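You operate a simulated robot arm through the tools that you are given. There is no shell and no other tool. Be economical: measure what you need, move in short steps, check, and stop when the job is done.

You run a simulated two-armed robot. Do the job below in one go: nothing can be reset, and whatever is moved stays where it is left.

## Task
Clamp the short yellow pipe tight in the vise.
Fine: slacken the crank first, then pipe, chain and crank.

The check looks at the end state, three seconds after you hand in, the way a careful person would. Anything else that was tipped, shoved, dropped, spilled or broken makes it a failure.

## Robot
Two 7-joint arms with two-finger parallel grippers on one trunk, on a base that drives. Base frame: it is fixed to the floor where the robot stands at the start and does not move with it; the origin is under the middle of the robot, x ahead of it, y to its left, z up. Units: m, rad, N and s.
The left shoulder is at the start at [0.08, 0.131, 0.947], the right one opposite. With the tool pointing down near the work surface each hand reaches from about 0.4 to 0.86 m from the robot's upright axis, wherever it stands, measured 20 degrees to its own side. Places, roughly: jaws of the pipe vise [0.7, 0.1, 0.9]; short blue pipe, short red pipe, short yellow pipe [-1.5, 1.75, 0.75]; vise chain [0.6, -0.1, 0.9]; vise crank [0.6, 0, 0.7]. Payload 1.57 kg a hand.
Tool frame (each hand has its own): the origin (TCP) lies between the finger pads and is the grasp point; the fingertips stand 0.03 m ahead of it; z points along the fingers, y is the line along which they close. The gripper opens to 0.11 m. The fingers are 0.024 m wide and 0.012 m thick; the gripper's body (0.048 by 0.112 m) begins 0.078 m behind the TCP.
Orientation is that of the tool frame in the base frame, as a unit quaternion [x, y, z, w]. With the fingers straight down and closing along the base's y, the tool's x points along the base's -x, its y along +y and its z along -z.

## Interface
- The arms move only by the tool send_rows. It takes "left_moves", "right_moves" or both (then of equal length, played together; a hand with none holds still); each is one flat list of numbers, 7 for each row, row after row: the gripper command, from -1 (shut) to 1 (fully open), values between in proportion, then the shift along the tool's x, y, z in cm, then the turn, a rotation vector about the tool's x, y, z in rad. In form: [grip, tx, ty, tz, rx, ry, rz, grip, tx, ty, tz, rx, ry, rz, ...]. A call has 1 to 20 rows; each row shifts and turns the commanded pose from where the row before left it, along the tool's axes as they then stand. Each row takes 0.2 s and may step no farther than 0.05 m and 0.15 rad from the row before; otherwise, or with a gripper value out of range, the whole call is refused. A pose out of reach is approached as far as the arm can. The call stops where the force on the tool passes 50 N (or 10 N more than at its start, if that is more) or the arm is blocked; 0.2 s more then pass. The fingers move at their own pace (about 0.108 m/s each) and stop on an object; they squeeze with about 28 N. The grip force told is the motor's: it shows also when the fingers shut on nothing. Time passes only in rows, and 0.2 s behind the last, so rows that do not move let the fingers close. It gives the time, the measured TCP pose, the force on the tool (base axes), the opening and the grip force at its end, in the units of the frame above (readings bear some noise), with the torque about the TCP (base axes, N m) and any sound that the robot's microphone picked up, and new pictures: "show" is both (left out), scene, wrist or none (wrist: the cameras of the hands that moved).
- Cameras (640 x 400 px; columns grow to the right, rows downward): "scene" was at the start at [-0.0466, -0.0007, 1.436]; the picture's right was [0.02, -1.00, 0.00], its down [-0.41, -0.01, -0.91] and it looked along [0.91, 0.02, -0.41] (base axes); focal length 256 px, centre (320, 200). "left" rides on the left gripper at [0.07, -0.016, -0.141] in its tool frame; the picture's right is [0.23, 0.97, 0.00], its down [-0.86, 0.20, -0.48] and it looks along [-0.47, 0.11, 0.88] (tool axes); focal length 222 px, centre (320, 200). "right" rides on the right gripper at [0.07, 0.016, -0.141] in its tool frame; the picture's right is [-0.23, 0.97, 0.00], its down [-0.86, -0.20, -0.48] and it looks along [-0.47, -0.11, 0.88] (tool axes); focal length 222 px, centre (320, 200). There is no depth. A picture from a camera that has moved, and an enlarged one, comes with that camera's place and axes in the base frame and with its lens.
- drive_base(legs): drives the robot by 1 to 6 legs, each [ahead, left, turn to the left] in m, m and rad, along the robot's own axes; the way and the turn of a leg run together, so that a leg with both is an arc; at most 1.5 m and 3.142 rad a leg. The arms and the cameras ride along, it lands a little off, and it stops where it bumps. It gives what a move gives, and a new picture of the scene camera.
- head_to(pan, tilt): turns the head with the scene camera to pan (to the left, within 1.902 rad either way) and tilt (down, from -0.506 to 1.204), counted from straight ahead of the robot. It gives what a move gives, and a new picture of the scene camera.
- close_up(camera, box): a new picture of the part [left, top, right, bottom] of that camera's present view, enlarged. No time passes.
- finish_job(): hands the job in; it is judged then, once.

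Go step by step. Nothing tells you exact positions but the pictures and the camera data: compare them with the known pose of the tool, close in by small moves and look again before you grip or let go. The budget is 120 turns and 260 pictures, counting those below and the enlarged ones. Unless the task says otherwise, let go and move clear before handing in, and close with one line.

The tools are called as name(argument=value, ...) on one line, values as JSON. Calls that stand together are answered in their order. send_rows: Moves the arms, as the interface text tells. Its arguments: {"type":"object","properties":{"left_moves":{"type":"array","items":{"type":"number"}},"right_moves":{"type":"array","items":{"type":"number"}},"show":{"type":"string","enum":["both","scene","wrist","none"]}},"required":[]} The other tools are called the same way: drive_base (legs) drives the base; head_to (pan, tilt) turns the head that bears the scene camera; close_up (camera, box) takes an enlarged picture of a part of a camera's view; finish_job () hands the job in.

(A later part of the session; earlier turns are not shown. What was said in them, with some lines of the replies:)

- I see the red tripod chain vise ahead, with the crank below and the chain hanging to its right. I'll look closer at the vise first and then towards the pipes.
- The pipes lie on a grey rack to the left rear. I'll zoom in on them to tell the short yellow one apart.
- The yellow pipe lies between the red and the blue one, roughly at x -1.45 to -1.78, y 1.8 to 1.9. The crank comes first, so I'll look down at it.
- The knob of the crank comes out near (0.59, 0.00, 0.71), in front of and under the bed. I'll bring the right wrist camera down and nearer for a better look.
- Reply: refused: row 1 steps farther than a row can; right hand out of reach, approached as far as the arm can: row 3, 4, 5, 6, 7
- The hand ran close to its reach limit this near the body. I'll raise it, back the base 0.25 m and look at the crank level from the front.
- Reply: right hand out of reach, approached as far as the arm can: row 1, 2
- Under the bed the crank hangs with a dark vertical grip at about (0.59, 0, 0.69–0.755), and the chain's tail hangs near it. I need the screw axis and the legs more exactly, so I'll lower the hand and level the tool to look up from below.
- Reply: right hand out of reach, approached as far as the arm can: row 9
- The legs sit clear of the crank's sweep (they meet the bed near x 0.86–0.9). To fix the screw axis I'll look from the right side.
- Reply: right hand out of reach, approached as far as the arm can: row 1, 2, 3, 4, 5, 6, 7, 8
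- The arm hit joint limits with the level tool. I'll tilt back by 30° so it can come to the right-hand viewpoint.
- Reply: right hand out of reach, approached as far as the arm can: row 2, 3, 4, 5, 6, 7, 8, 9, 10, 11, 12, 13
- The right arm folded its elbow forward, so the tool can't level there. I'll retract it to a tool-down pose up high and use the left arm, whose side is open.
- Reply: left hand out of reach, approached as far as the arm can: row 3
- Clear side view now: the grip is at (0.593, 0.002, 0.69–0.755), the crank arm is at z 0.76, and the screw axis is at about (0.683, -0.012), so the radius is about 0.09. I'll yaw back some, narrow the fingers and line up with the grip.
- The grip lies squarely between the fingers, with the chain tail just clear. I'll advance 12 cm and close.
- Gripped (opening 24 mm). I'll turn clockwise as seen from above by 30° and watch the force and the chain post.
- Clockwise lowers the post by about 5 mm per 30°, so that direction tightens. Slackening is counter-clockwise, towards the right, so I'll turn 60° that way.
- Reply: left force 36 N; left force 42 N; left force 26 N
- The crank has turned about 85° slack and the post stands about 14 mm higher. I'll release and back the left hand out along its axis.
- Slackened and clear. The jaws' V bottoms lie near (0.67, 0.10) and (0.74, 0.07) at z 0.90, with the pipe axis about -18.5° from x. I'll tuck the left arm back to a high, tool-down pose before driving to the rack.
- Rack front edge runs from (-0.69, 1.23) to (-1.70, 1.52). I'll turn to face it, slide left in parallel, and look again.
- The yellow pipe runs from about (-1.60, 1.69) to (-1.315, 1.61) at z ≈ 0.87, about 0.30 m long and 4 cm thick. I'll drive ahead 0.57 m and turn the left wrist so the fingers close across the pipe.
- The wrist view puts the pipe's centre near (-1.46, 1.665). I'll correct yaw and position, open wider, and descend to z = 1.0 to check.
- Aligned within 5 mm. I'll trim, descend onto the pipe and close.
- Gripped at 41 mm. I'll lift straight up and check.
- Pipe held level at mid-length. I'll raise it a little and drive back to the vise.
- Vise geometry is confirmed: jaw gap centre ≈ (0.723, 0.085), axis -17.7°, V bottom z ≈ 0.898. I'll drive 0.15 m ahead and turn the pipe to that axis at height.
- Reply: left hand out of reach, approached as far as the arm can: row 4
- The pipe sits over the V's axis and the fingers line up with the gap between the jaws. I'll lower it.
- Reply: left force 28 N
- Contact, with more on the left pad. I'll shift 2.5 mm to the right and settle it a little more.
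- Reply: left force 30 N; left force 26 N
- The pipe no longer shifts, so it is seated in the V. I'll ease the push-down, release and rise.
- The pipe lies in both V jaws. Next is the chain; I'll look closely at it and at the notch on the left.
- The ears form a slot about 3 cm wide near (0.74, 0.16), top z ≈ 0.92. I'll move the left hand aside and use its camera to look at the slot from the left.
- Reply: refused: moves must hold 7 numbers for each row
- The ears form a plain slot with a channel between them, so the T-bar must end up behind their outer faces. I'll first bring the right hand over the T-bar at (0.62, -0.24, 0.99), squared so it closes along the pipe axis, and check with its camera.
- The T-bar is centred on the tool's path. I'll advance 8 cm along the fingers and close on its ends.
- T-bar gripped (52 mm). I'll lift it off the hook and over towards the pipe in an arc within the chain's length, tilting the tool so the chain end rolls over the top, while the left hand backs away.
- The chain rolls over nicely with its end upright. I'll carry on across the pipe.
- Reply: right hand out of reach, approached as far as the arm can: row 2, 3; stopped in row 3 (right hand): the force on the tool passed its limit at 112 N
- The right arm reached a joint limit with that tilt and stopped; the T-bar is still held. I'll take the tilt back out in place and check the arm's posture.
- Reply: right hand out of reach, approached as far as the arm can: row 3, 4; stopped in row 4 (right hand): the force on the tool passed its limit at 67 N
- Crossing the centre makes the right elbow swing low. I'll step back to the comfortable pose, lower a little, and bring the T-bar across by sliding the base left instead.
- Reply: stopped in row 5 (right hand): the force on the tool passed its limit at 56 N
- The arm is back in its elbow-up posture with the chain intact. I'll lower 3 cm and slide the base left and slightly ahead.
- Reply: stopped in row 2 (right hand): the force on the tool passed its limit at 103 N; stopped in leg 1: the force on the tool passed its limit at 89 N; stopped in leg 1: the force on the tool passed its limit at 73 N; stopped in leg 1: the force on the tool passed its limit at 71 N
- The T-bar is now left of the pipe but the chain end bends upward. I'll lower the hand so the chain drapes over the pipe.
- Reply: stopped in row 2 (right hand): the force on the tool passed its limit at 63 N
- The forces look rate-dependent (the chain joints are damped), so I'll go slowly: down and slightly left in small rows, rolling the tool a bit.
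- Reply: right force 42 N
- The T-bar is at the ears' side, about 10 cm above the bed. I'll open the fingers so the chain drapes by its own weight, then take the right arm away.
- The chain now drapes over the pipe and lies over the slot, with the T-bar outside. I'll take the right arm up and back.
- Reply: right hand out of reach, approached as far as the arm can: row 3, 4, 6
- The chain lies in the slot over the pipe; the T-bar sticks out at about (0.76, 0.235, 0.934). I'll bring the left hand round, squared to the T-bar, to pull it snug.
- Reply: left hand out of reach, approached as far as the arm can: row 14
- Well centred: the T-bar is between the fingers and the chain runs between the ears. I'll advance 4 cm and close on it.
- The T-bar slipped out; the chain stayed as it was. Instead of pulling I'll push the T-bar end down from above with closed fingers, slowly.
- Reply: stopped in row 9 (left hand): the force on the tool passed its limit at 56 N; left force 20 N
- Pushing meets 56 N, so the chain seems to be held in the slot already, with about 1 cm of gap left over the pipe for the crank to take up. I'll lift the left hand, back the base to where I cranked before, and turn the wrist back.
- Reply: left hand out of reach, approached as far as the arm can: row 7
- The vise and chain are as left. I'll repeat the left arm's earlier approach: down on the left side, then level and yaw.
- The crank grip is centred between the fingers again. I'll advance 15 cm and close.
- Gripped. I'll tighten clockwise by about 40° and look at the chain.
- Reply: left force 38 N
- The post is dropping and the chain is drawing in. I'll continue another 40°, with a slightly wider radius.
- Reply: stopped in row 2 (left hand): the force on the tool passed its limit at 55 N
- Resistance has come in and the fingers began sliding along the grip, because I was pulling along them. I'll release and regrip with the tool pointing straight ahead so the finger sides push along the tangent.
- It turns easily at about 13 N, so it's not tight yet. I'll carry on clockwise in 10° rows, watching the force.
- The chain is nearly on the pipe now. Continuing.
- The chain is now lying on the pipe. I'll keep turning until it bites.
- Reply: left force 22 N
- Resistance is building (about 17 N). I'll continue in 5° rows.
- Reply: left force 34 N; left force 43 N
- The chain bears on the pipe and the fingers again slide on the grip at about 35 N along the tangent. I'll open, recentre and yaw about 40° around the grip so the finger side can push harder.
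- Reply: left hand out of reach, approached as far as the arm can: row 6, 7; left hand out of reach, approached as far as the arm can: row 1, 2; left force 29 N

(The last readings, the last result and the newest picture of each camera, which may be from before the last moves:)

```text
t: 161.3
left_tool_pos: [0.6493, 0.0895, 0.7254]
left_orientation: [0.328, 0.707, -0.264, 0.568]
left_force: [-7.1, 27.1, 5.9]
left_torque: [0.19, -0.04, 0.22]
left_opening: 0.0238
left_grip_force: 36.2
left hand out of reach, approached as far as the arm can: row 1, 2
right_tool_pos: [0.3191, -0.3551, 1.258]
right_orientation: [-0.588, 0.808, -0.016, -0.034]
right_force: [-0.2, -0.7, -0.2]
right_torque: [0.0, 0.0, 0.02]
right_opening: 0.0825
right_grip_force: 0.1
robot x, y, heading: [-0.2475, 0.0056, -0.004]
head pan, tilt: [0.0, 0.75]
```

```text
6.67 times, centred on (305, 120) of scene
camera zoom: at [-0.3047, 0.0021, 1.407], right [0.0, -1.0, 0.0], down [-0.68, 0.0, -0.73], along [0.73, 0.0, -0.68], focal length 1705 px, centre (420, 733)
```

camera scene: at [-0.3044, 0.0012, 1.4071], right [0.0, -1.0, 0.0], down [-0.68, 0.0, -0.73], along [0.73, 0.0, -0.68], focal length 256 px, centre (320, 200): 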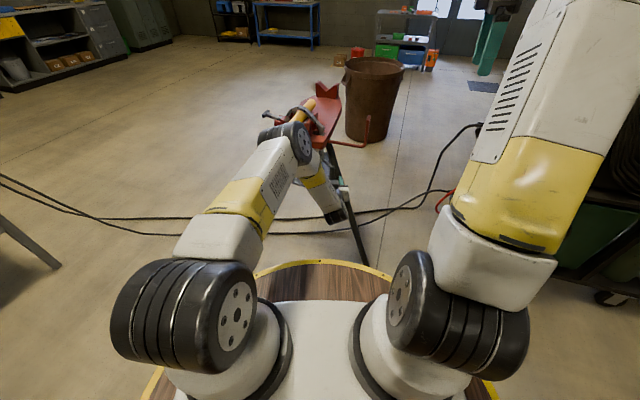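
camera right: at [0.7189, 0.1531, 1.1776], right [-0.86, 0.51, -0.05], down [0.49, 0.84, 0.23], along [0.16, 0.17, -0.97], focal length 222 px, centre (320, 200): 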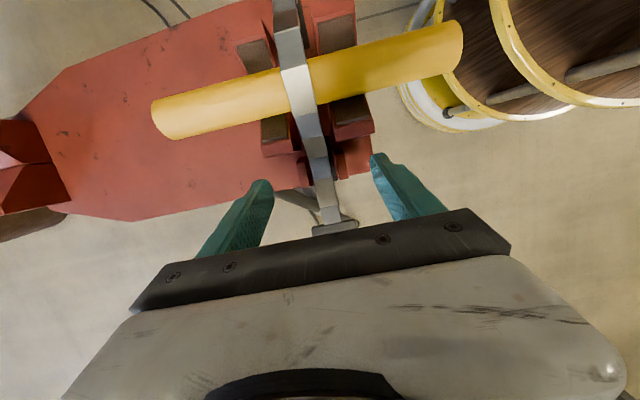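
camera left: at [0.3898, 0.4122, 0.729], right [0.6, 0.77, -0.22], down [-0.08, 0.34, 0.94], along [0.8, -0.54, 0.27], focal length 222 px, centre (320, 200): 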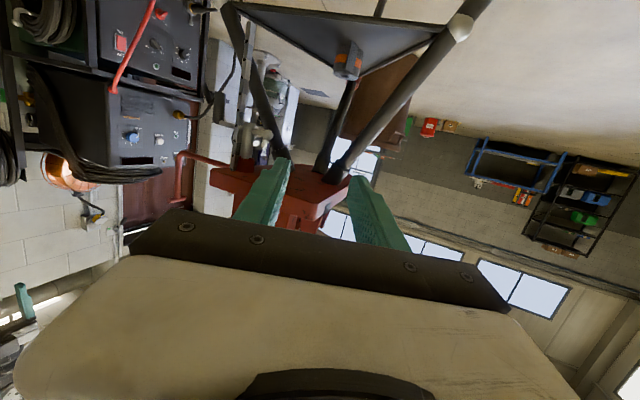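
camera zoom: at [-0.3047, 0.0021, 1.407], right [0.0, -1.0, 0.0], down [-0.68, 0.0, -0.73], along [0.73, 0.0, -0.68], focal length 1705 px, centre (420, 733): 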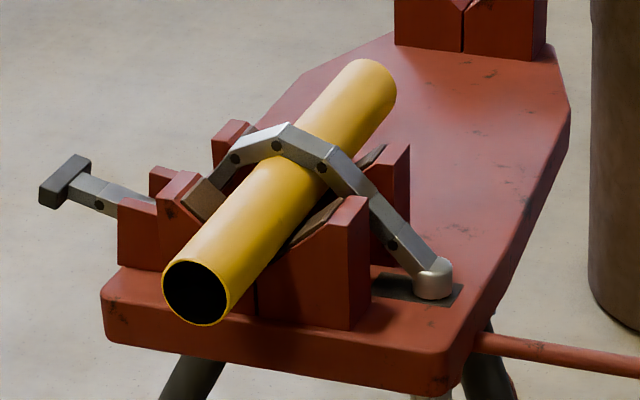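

send_rows(left_moves=[-1, -0.2, 1.4, 0.72, 0, 0, 0, -1, -0.2, 1.24, 0.94, 0, 0, 0, -1, -0.1, 0.6, 0.5, 0, 0, 0, -1, -0.1, 0.6, 0.5, 0, 0, 0, -1, 0, 0, 0, 0, 0, 0], show="none")

close_up(camera="left", box=[200, 20, 440, 220])

close_up(camera="scene", box=[265, 90, 345, 150])

```text
t: 162.6
left_tool_pos: [0.6557, 0.0838, 0.7338]
left_orientation: [0.326, 0.71, -0.262, 0.566]
left_force: [-5.1, 21.2, -30.5]
left_torque: [0.42, -0.09, 0.16]
left_opening: 0.0238
left_grip_force: 35.4
left hand out of reach, approached as far as the arm can: row 1, 2, 3, 4
right_tool_pos: [0.3195, -0.357, 1.2568]
right_orientation: [-0.588, 0.808, -0.015, -0.034]
right_force: [-0.6, 0.8, 0.1]
right_torque: [-0.02, -0.02, 0.01]
right_opening: 0.0824
right_grip_force: 0.1
robot x, y, heading: [-0.251, 0.0032, 0.001]
head pan, tilt: [0.0, 0.75]
```

```text
2.00 times, centred on (320, 120) of left
camera zoom: at [0.544, 0.1902, 0.6968], right [0.71, 0.67, -0.23], down [-0.03, 0.34, 0.94], along [0.71, -0.66, 0.26], focal length 444 px, centre (320, 360)
```

zoom: 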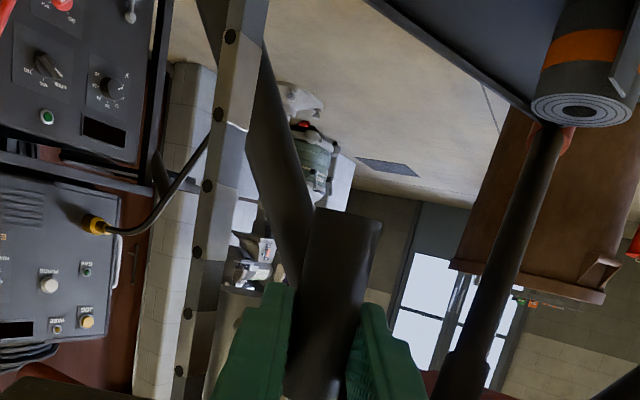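

```text
6.67 times, centred on (305, 120) of scene
camera zoom: at [-0.303, 0.0019, 1.4071], right [0.0, -1.0, 0.0], down [-0.68, 0.0, -0.73], along [0.73, 0.0, -0.68], focal length 1705 px, centre (420, 733)
```

zoom: 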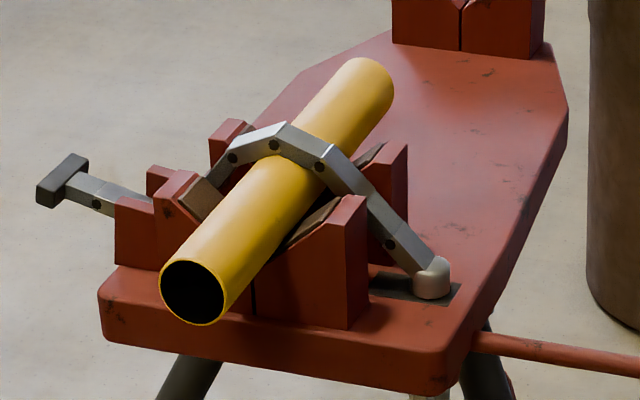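

The arm is at its reach limit here. I'll back the hand out, move the base 9 cm ahead, and come back with a smaller yaw.

send_rows(left_moves=[-0.1, 0, 0, 0, 0, 0, 0, -0.1, 0, 0, 0, 0, 0, 0, -0.1, 0, 0, -4, 0, 0, 0, -0.1, 0, 0, -4, 0, 0, 0, -0.1, 0, 0, -4, 0, 0, 0, -0.1, 1.5, 0, -4, 0, 0, 0, -0.1, 1.5, 0, -4, 0, 0, 0, -0.1, 0, 0, 0, -0.14, 0, -0.03, -0.1, 0, 0, 0, -0.14, 0, -0.03], show="none")

drive_base(legs=[[0.09, 0, 0]])

close_up(camera="left", box=[180, 20, 420, 220])

```text
t: 164.6
left_tool_pos: [0.5253, 0.2363, 0.7517]
left_orientation: [0.224, 0.746, -0.18, 0.601]
left_force: [-0.9, 0.3, -0.1]
left_torque: [-0.01, 0.01, -0.02]
left_opening: 0.0494
left_grip_force: 0.0
right_tool_pos: [0.3192, -0.3562, 1.257]
right_orientation: [-0.588, 0.808, -0.016, -0.034]
right_force: [-0.8, 0.0, -0.3]
right_torque: [-0.02, 0.01, 0.0]
right_opening: 0.0825
right_grip_force: 0.1
robot x, y, heading: [-0.2439, -0.0008, -0.003]
head pan, tilt: [0.0, 0.75]
```

```text
t: 165.7
left_tool_pos: [0.6137, 0.2364, 0.7524]
left_orientation: [0.225, 0.746, -0.181, 0.6]
left_force: [1.0, 0.1, -0.1]
left_torque: [0.0, 0.0, 0.01]
left_opening: 0.0495
left_grip_force: 0.1
right_tool_pos: [0.4074, -0.3572, 1.2571]
right_orientation: [-0.588, 0.808, -0.017, -0.034]
right_force: [0.2, 0.0, -1.0]
right_torque: [0.03, 0.02, -0.01]
right_opening: 0.0827
right_grip_force: 0.1
robot x, y, heading: [-0.1581, 0.0039, -0.006]
head pan, tilt: [0.0, 0.75]
camera scene: at [-0.2155, 0.0009, 1.4071], right [0.0, -1.0, 0.0], down [-0.68, 0.0, -0.73], along [0.73, 0.0, -0.68], focal length 256 px, centre (320, 200)
```

scene: 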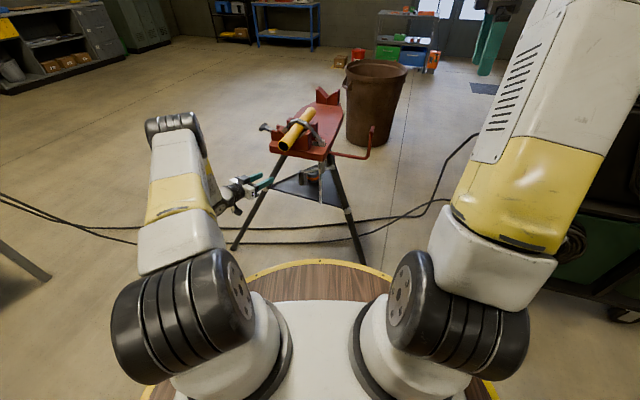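

```text
2.00 times, centred on (300, 120) of left
camera zoom: at [0.4774, 0.3071, 0.7137], right [0.5, 0.84, -0.22], down [-0.13, 0.32, 0.94], along [0.86, -0.44, 0.27], focal length 444 px, centre (360, 360)
```

zoom: 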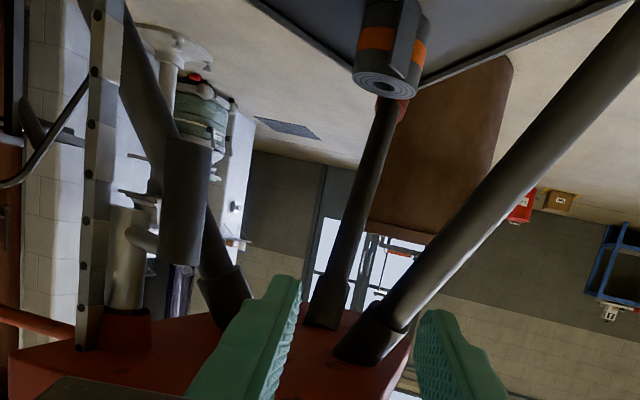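

send_rows(left_moves=[-0.1, 0.4, -3.6, 0, 0, 0, 0, -0.1, 0.4, -3.5, 0, 0, 0, 0, -0.1, 0.4, -3.5, 0, 0, 0, 0, -0.1, 0, 0, 4, 0, 0, 0, -0.1, 0, 0, 3, 0, 0, 0], show="none")

close_up(camera="left", box=[200, 20, 440, 220])

```text
t: 166.8
left_tool_pos: [0.6108, 0.1129, 0.7264]
left_orientation: [0.225, 0.746, -0.181, 0.6]
left_force: [0.0, -0.2, 0.3]
left_torque: [-0.01, 0.01, -0.01]
left_opening: 0.0493
left_grip_force: 0.0
right_tool_pos: [0.4083, -0.3567, 1.2572]
right_orientation: [-0.588, 0.808, -0.016, -0.033]
right_force: [-0.3, 0.0, -0.3]
right_torque: [0.03, -0.02, 0.0]
right_opening: 0.0823
right_grip_force: 0.1
robot x, y, heading: [-0.1611, 0.0034, -0.003]
head pan, tilt: [0.0, 0.75]
```

```text
2.00 times, centred on (320, 120) of left
camera zoom: at [0.475, 0.1829, 0.6875], right [0.5, 0.84, -0.22], down [-0.13, 0.32, 0.94], along [0.86, -0.44, 0.27], focal length 444 px, centre (320, 360)
```

zoom: 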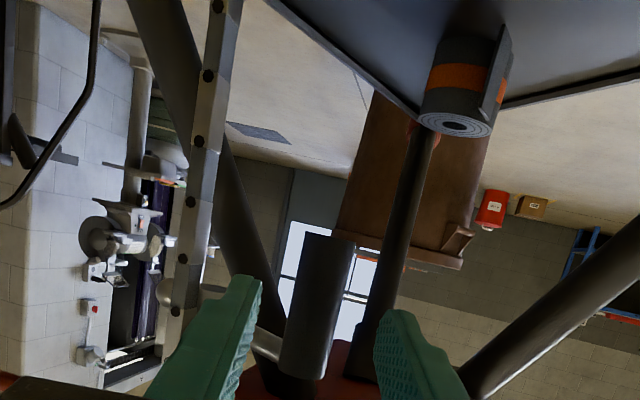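

send_rows(left_moves=[-0.1, 0, 0, 3.4, 0, 0, 0, -0.1, 0, 0, 3, 0, 0, 0, -1, 0, 0, 0, 0, 0, 0, -1, 0, 0, 0, 0, 0, 0, -1, 0, 0, 0, 0, 0, 0, -1, -0.25, 1.05, 1.16, 0, 0, 0, -1, -0.15, 0.41, 0.65, 0, 0, 0, -1, -0.15, 0.41, 0.65, 0, 0, 0, -1, 0, 0, 0, 0, 0, 0], show="none")

close_up(camera="scene", box=[265, 100, 345, 160])

close_up(camera="left", box=[200, 20, 440, 220])

```text
t: 168.6
left_tool_pos: [0.6861, 0.0725, 0.7087]
left_orientation: [0.228, 0.746, -0.185, 0.598]
left_force: [-9.5, 1.2, 8.2]
left_torque: [0.02, -0.45, -0.26]
left_opening: 0.0238
left_grip_force: 36.2
right_tool_pos: [0.4066, -0.3585, 1.2571]
right_orientation: [-0.589, 0.807, -0.016, -0.034]
right_force: [-0.1, 0.2, 0.5]
right_torque: [-0.02, -0.01, -0.04]
right_opening: 0.0825
right_grip_force: 0.1
robot x, y, heading: [-0.1631, 0.001, -0.004]
head pan, tilt: [0.0, 0.75]
stopped in row 8 (left hand): the force on the tool passed its limit at 62 N (the readings are from after the stop); the commanded pose is now the measured one
```

```text
6.67 times, centred on (305, 130) of scene
camera zoom: at [-0.2169, 0.0007, 1.407], right [0.0, -1.0, 0.0], down [-0.68, 0.0, -0.73], along [0.73, 0.0, -0.68], focal length 1705 px, centre (420, 667)
```

zoom: 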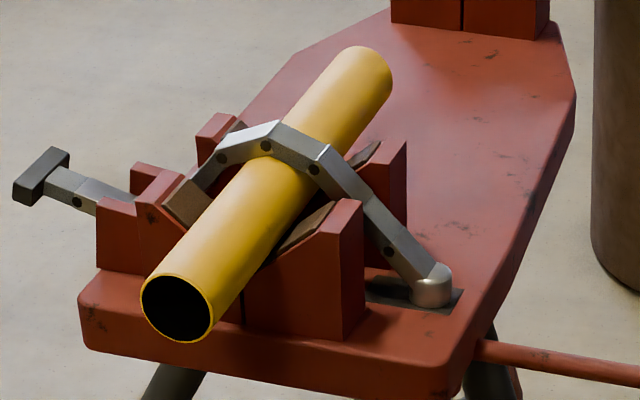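

```text
2.00 times, centred on (320, 120) of left
camera zoom: at [0.5487, 0.1461, 0.6713], right [0.5, 0.83, -0.22], down [-0.12, 0.32, 0.94], along [0.86, -0.45, 0.26], focal length 444 px, centre (320, 360)
```

zoom: 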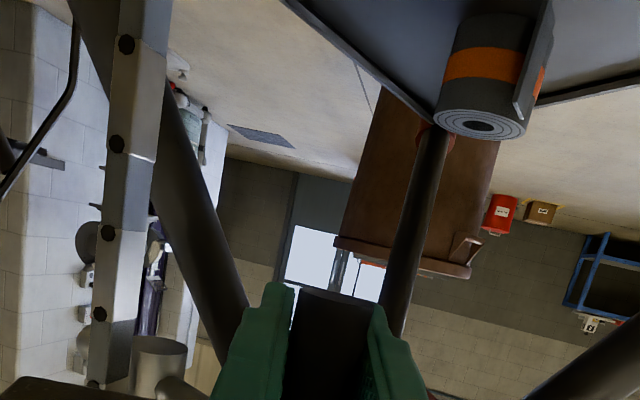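

The crank stops at about the same angle as before, now at 62 N, and the chain lies hard on the pipe. One more small push will show whether it gives.

send_rows(left_moves=[-1, -0.1, 0.3, 0.45, 0, 0, 0, -1, -0.1, 0.3, 0.45, 0, 0, 0, -1, -0.1, 0.3, 0.45, 0, 0, 0, -1, -0.1, 0.3, 0.45, 0, 0, 0], show="none")

close_up(camera="scene", box=[285, 110, 335, 150])

```text
t: 169.5
left_tool_pos: [0.6999, 0.0685, 0.7046]
left_orientation: [0.231, 0.747, -0.188, 0.594]
left_force: [-10.0, 0.3, 8.6]
left_torque: [0.25, -0.57, -0.2]
left_opening: 0.0238
left_grip_force: 36.2
right_tool_pos: [0.4066, -0.359, 1.2572]
right_orientation: [-0.588, 0.808, -0.015, -0.033]
right_force: [-0.1, 0.1, 0.5]
right_torque: [0.02, 0.02, 0.03]
right_opening: 0.0826
right_grip_force: 0.0
robot x, y, heading: [-0.1596, 0.0045, -0.006]
head pan, tilt: [0.0, 0.75]
stopped in row 4 (left hand): the force on the tool passed its limit at 52 N (the readings are from after the stop); the commanded pose is now the measured one
```

```text
10.00 times, centred on (310, 130) of scene
camera zoom: at [-0.2173, 0.0006, 1.407], right [0.0, -1.0, 0.0], down [-0.68, 0.0, -0.73], along [0.73, 0.0, -0.68], focal length 2558 px, centre (420, 900)
```

zoom: 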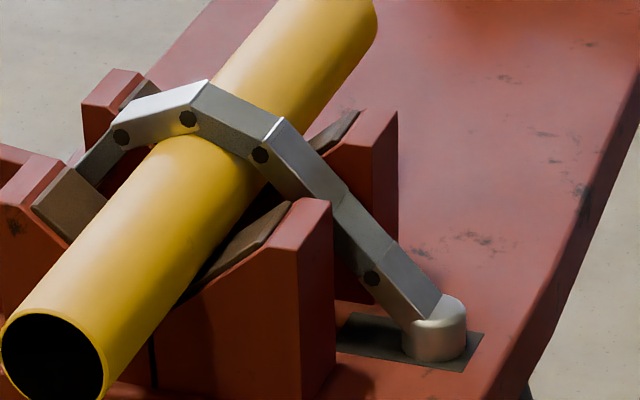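

The chain is wrapped tight on the pipe and the crank won't turn further. I'll release, back out and check that it holds.

send_rows(left_moves=[-0.1, 0, 0, 0, 0, 0, 0, -0.1, 0, 0, 0, 0, 0, 0, -0.1, 0, 0, -3, 0, 0, 0, -0.1, 0, 0, -4, 0, 0, 0, -0.1, 0, 0, -4, 0, 0, 0, -0.1, 0, 2, -4, 0, 0, 0, -0.1, 0, 3, -3, 0, 0, 0, -0.1, 0, 3, -3, 0, 0, 0], show="none")

close_up(camera="left", box=[180, 20, 420, 220])

close_up(camera="scene", box=[260, 90, 380, 190])

```text
t: 171.3
left_tool_pos: [0.5771, 0.2509, 0.7496]
left_orientation: [0.231, 0.748, -0.187, 0.593]
left_force: [0.4, -0.1, -0.6]
left_torque: [0.01, -0.01, 0.03]
left_opening: 0.0496
left_grip_force: 0.1
right_tool_pos: [0.4057, -0.3589, 1.2568]
right_orientation: [-0.587, 0.809, -0.015, -0.034]
right_force: [-0.5, 0.0, 0.4]
right_torque: [0.04, -0.02, 0.02]
right_opening: 0.0824
right_grip_force: 0.1
robot x, y, heading: [-0.1605, 0.0043, -0.002]
head pan, tilt: [0.0, 0.75]
```

```text
2.00 times, centred on (300, 120) of left
camera zoom: at [0.4417, 0.3246, 0.7133], right [0.51, 0.83, -0.23], down [-0.11, 0.32, 0.94], along [0.85, -0.45, 0.26], focal length 444 px, centre (360, 360)
```

zoom: 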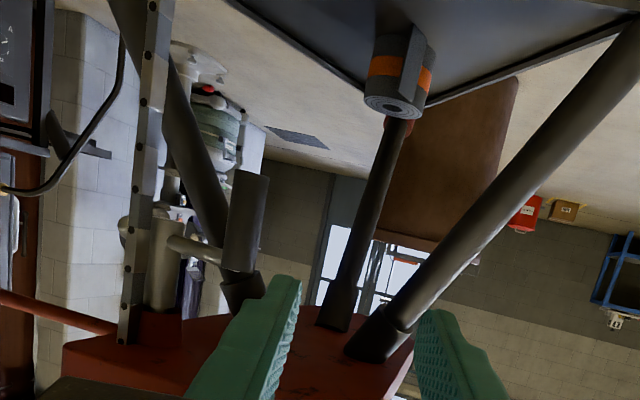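

```text
4.00 times, centred on (320, 140) of scene
camera zoom: at [-0.2163, 0.0004, 1.4071], right [-0.01, -1.0, 0.0], down [-0.68, 0.0, -0.73], along [0.73, 0.0, -0.68], focal length 1023 px, centre (320, 440)
```

zoom: 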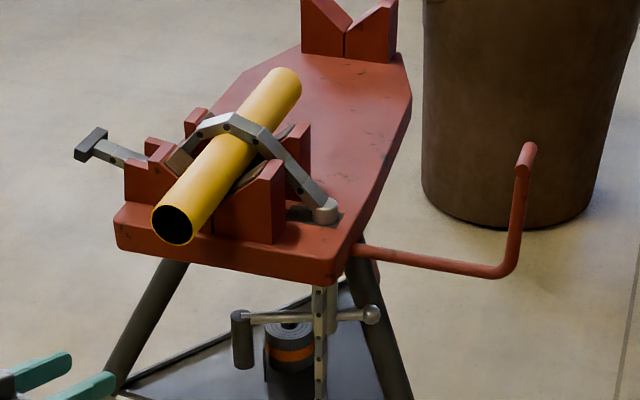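

The crank stays put at about 90°, the chain is snug and the pipe is seated in both jaws. I'll back the robot clear and take a last look.

drive_base(legs=[[-0.35, 0, 0]])

close_up(camera="scene", box=[260, 60, 380, 160])

```text
t: 173.5
left_tool_pos: [0.2282, 0.2551, 0.7497]
left_orientation: [0.228, 0.749, -0.185, 0.594]
left_force: [0.0, 1.4, -0.9]
left_torque: [-0.03, 0.03, 0.04]
left_opening: 0.0495
left_grip_force: 0.1
right_tool_pos: [0.0572, -0.3558, 1.2574]
right_orientation: [-0.588, 0.808, -0.016, -0.033]
right_force: [-0.2, -0.2, 0.4]
right_torque: [-0.01, -0.02, 0.01]
right_opening: 0.0825
right_grip_force: 0.0
robot x, y, heading: [-0.5113, 0.005, -0.004]
head pan, tilt: [0.0, 0.75]
camera scene: at [-0.5657, 0.002, 1.4071], right [0.0, -1.0, 0.0], down [-0.68, 0.0, -0.73], along [0.73, 0.0, -0.68], focal length 256 px, centre (320, 200)
```

scene: 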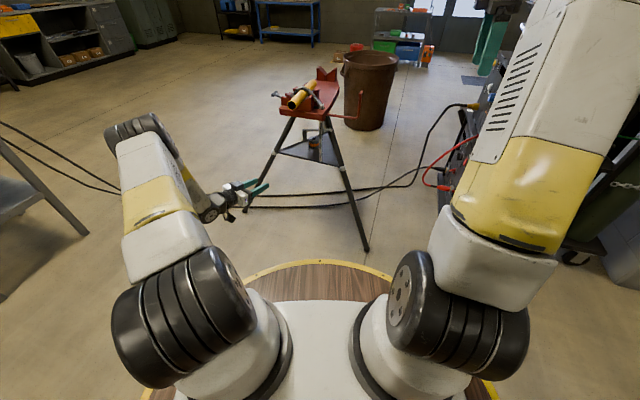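

```text
4.00 times, centred on (320, 110) of scene
camera zoom: at [-0.5657, 0.002, 1.4071], right [0.0, -1.0, 0.0], down [-0.68, 0.0, -0.73], along [0.73, 0.0, -0.68], focal length 1023 px, centre (320, 560)
```

zoom: 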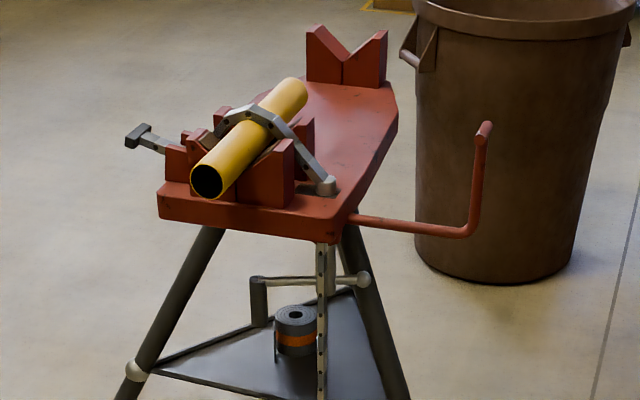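

The yellow pipe is seated in the jaws with the chain tight over it and through the slot. The crank is tightened, nothing else was disturbed, and the robot is clear, so I'm handing in.

finish_job()

```text
The job is handed in.
```

I seated the short yellow pipe in both vise jaws, ran the chain over it into the slot, and tightened the crank until it wouldn't turn further. I judged tightness by the crank's resistance (about 62 N on the grip) and by eye, and did not push on the pipe itself to test it.
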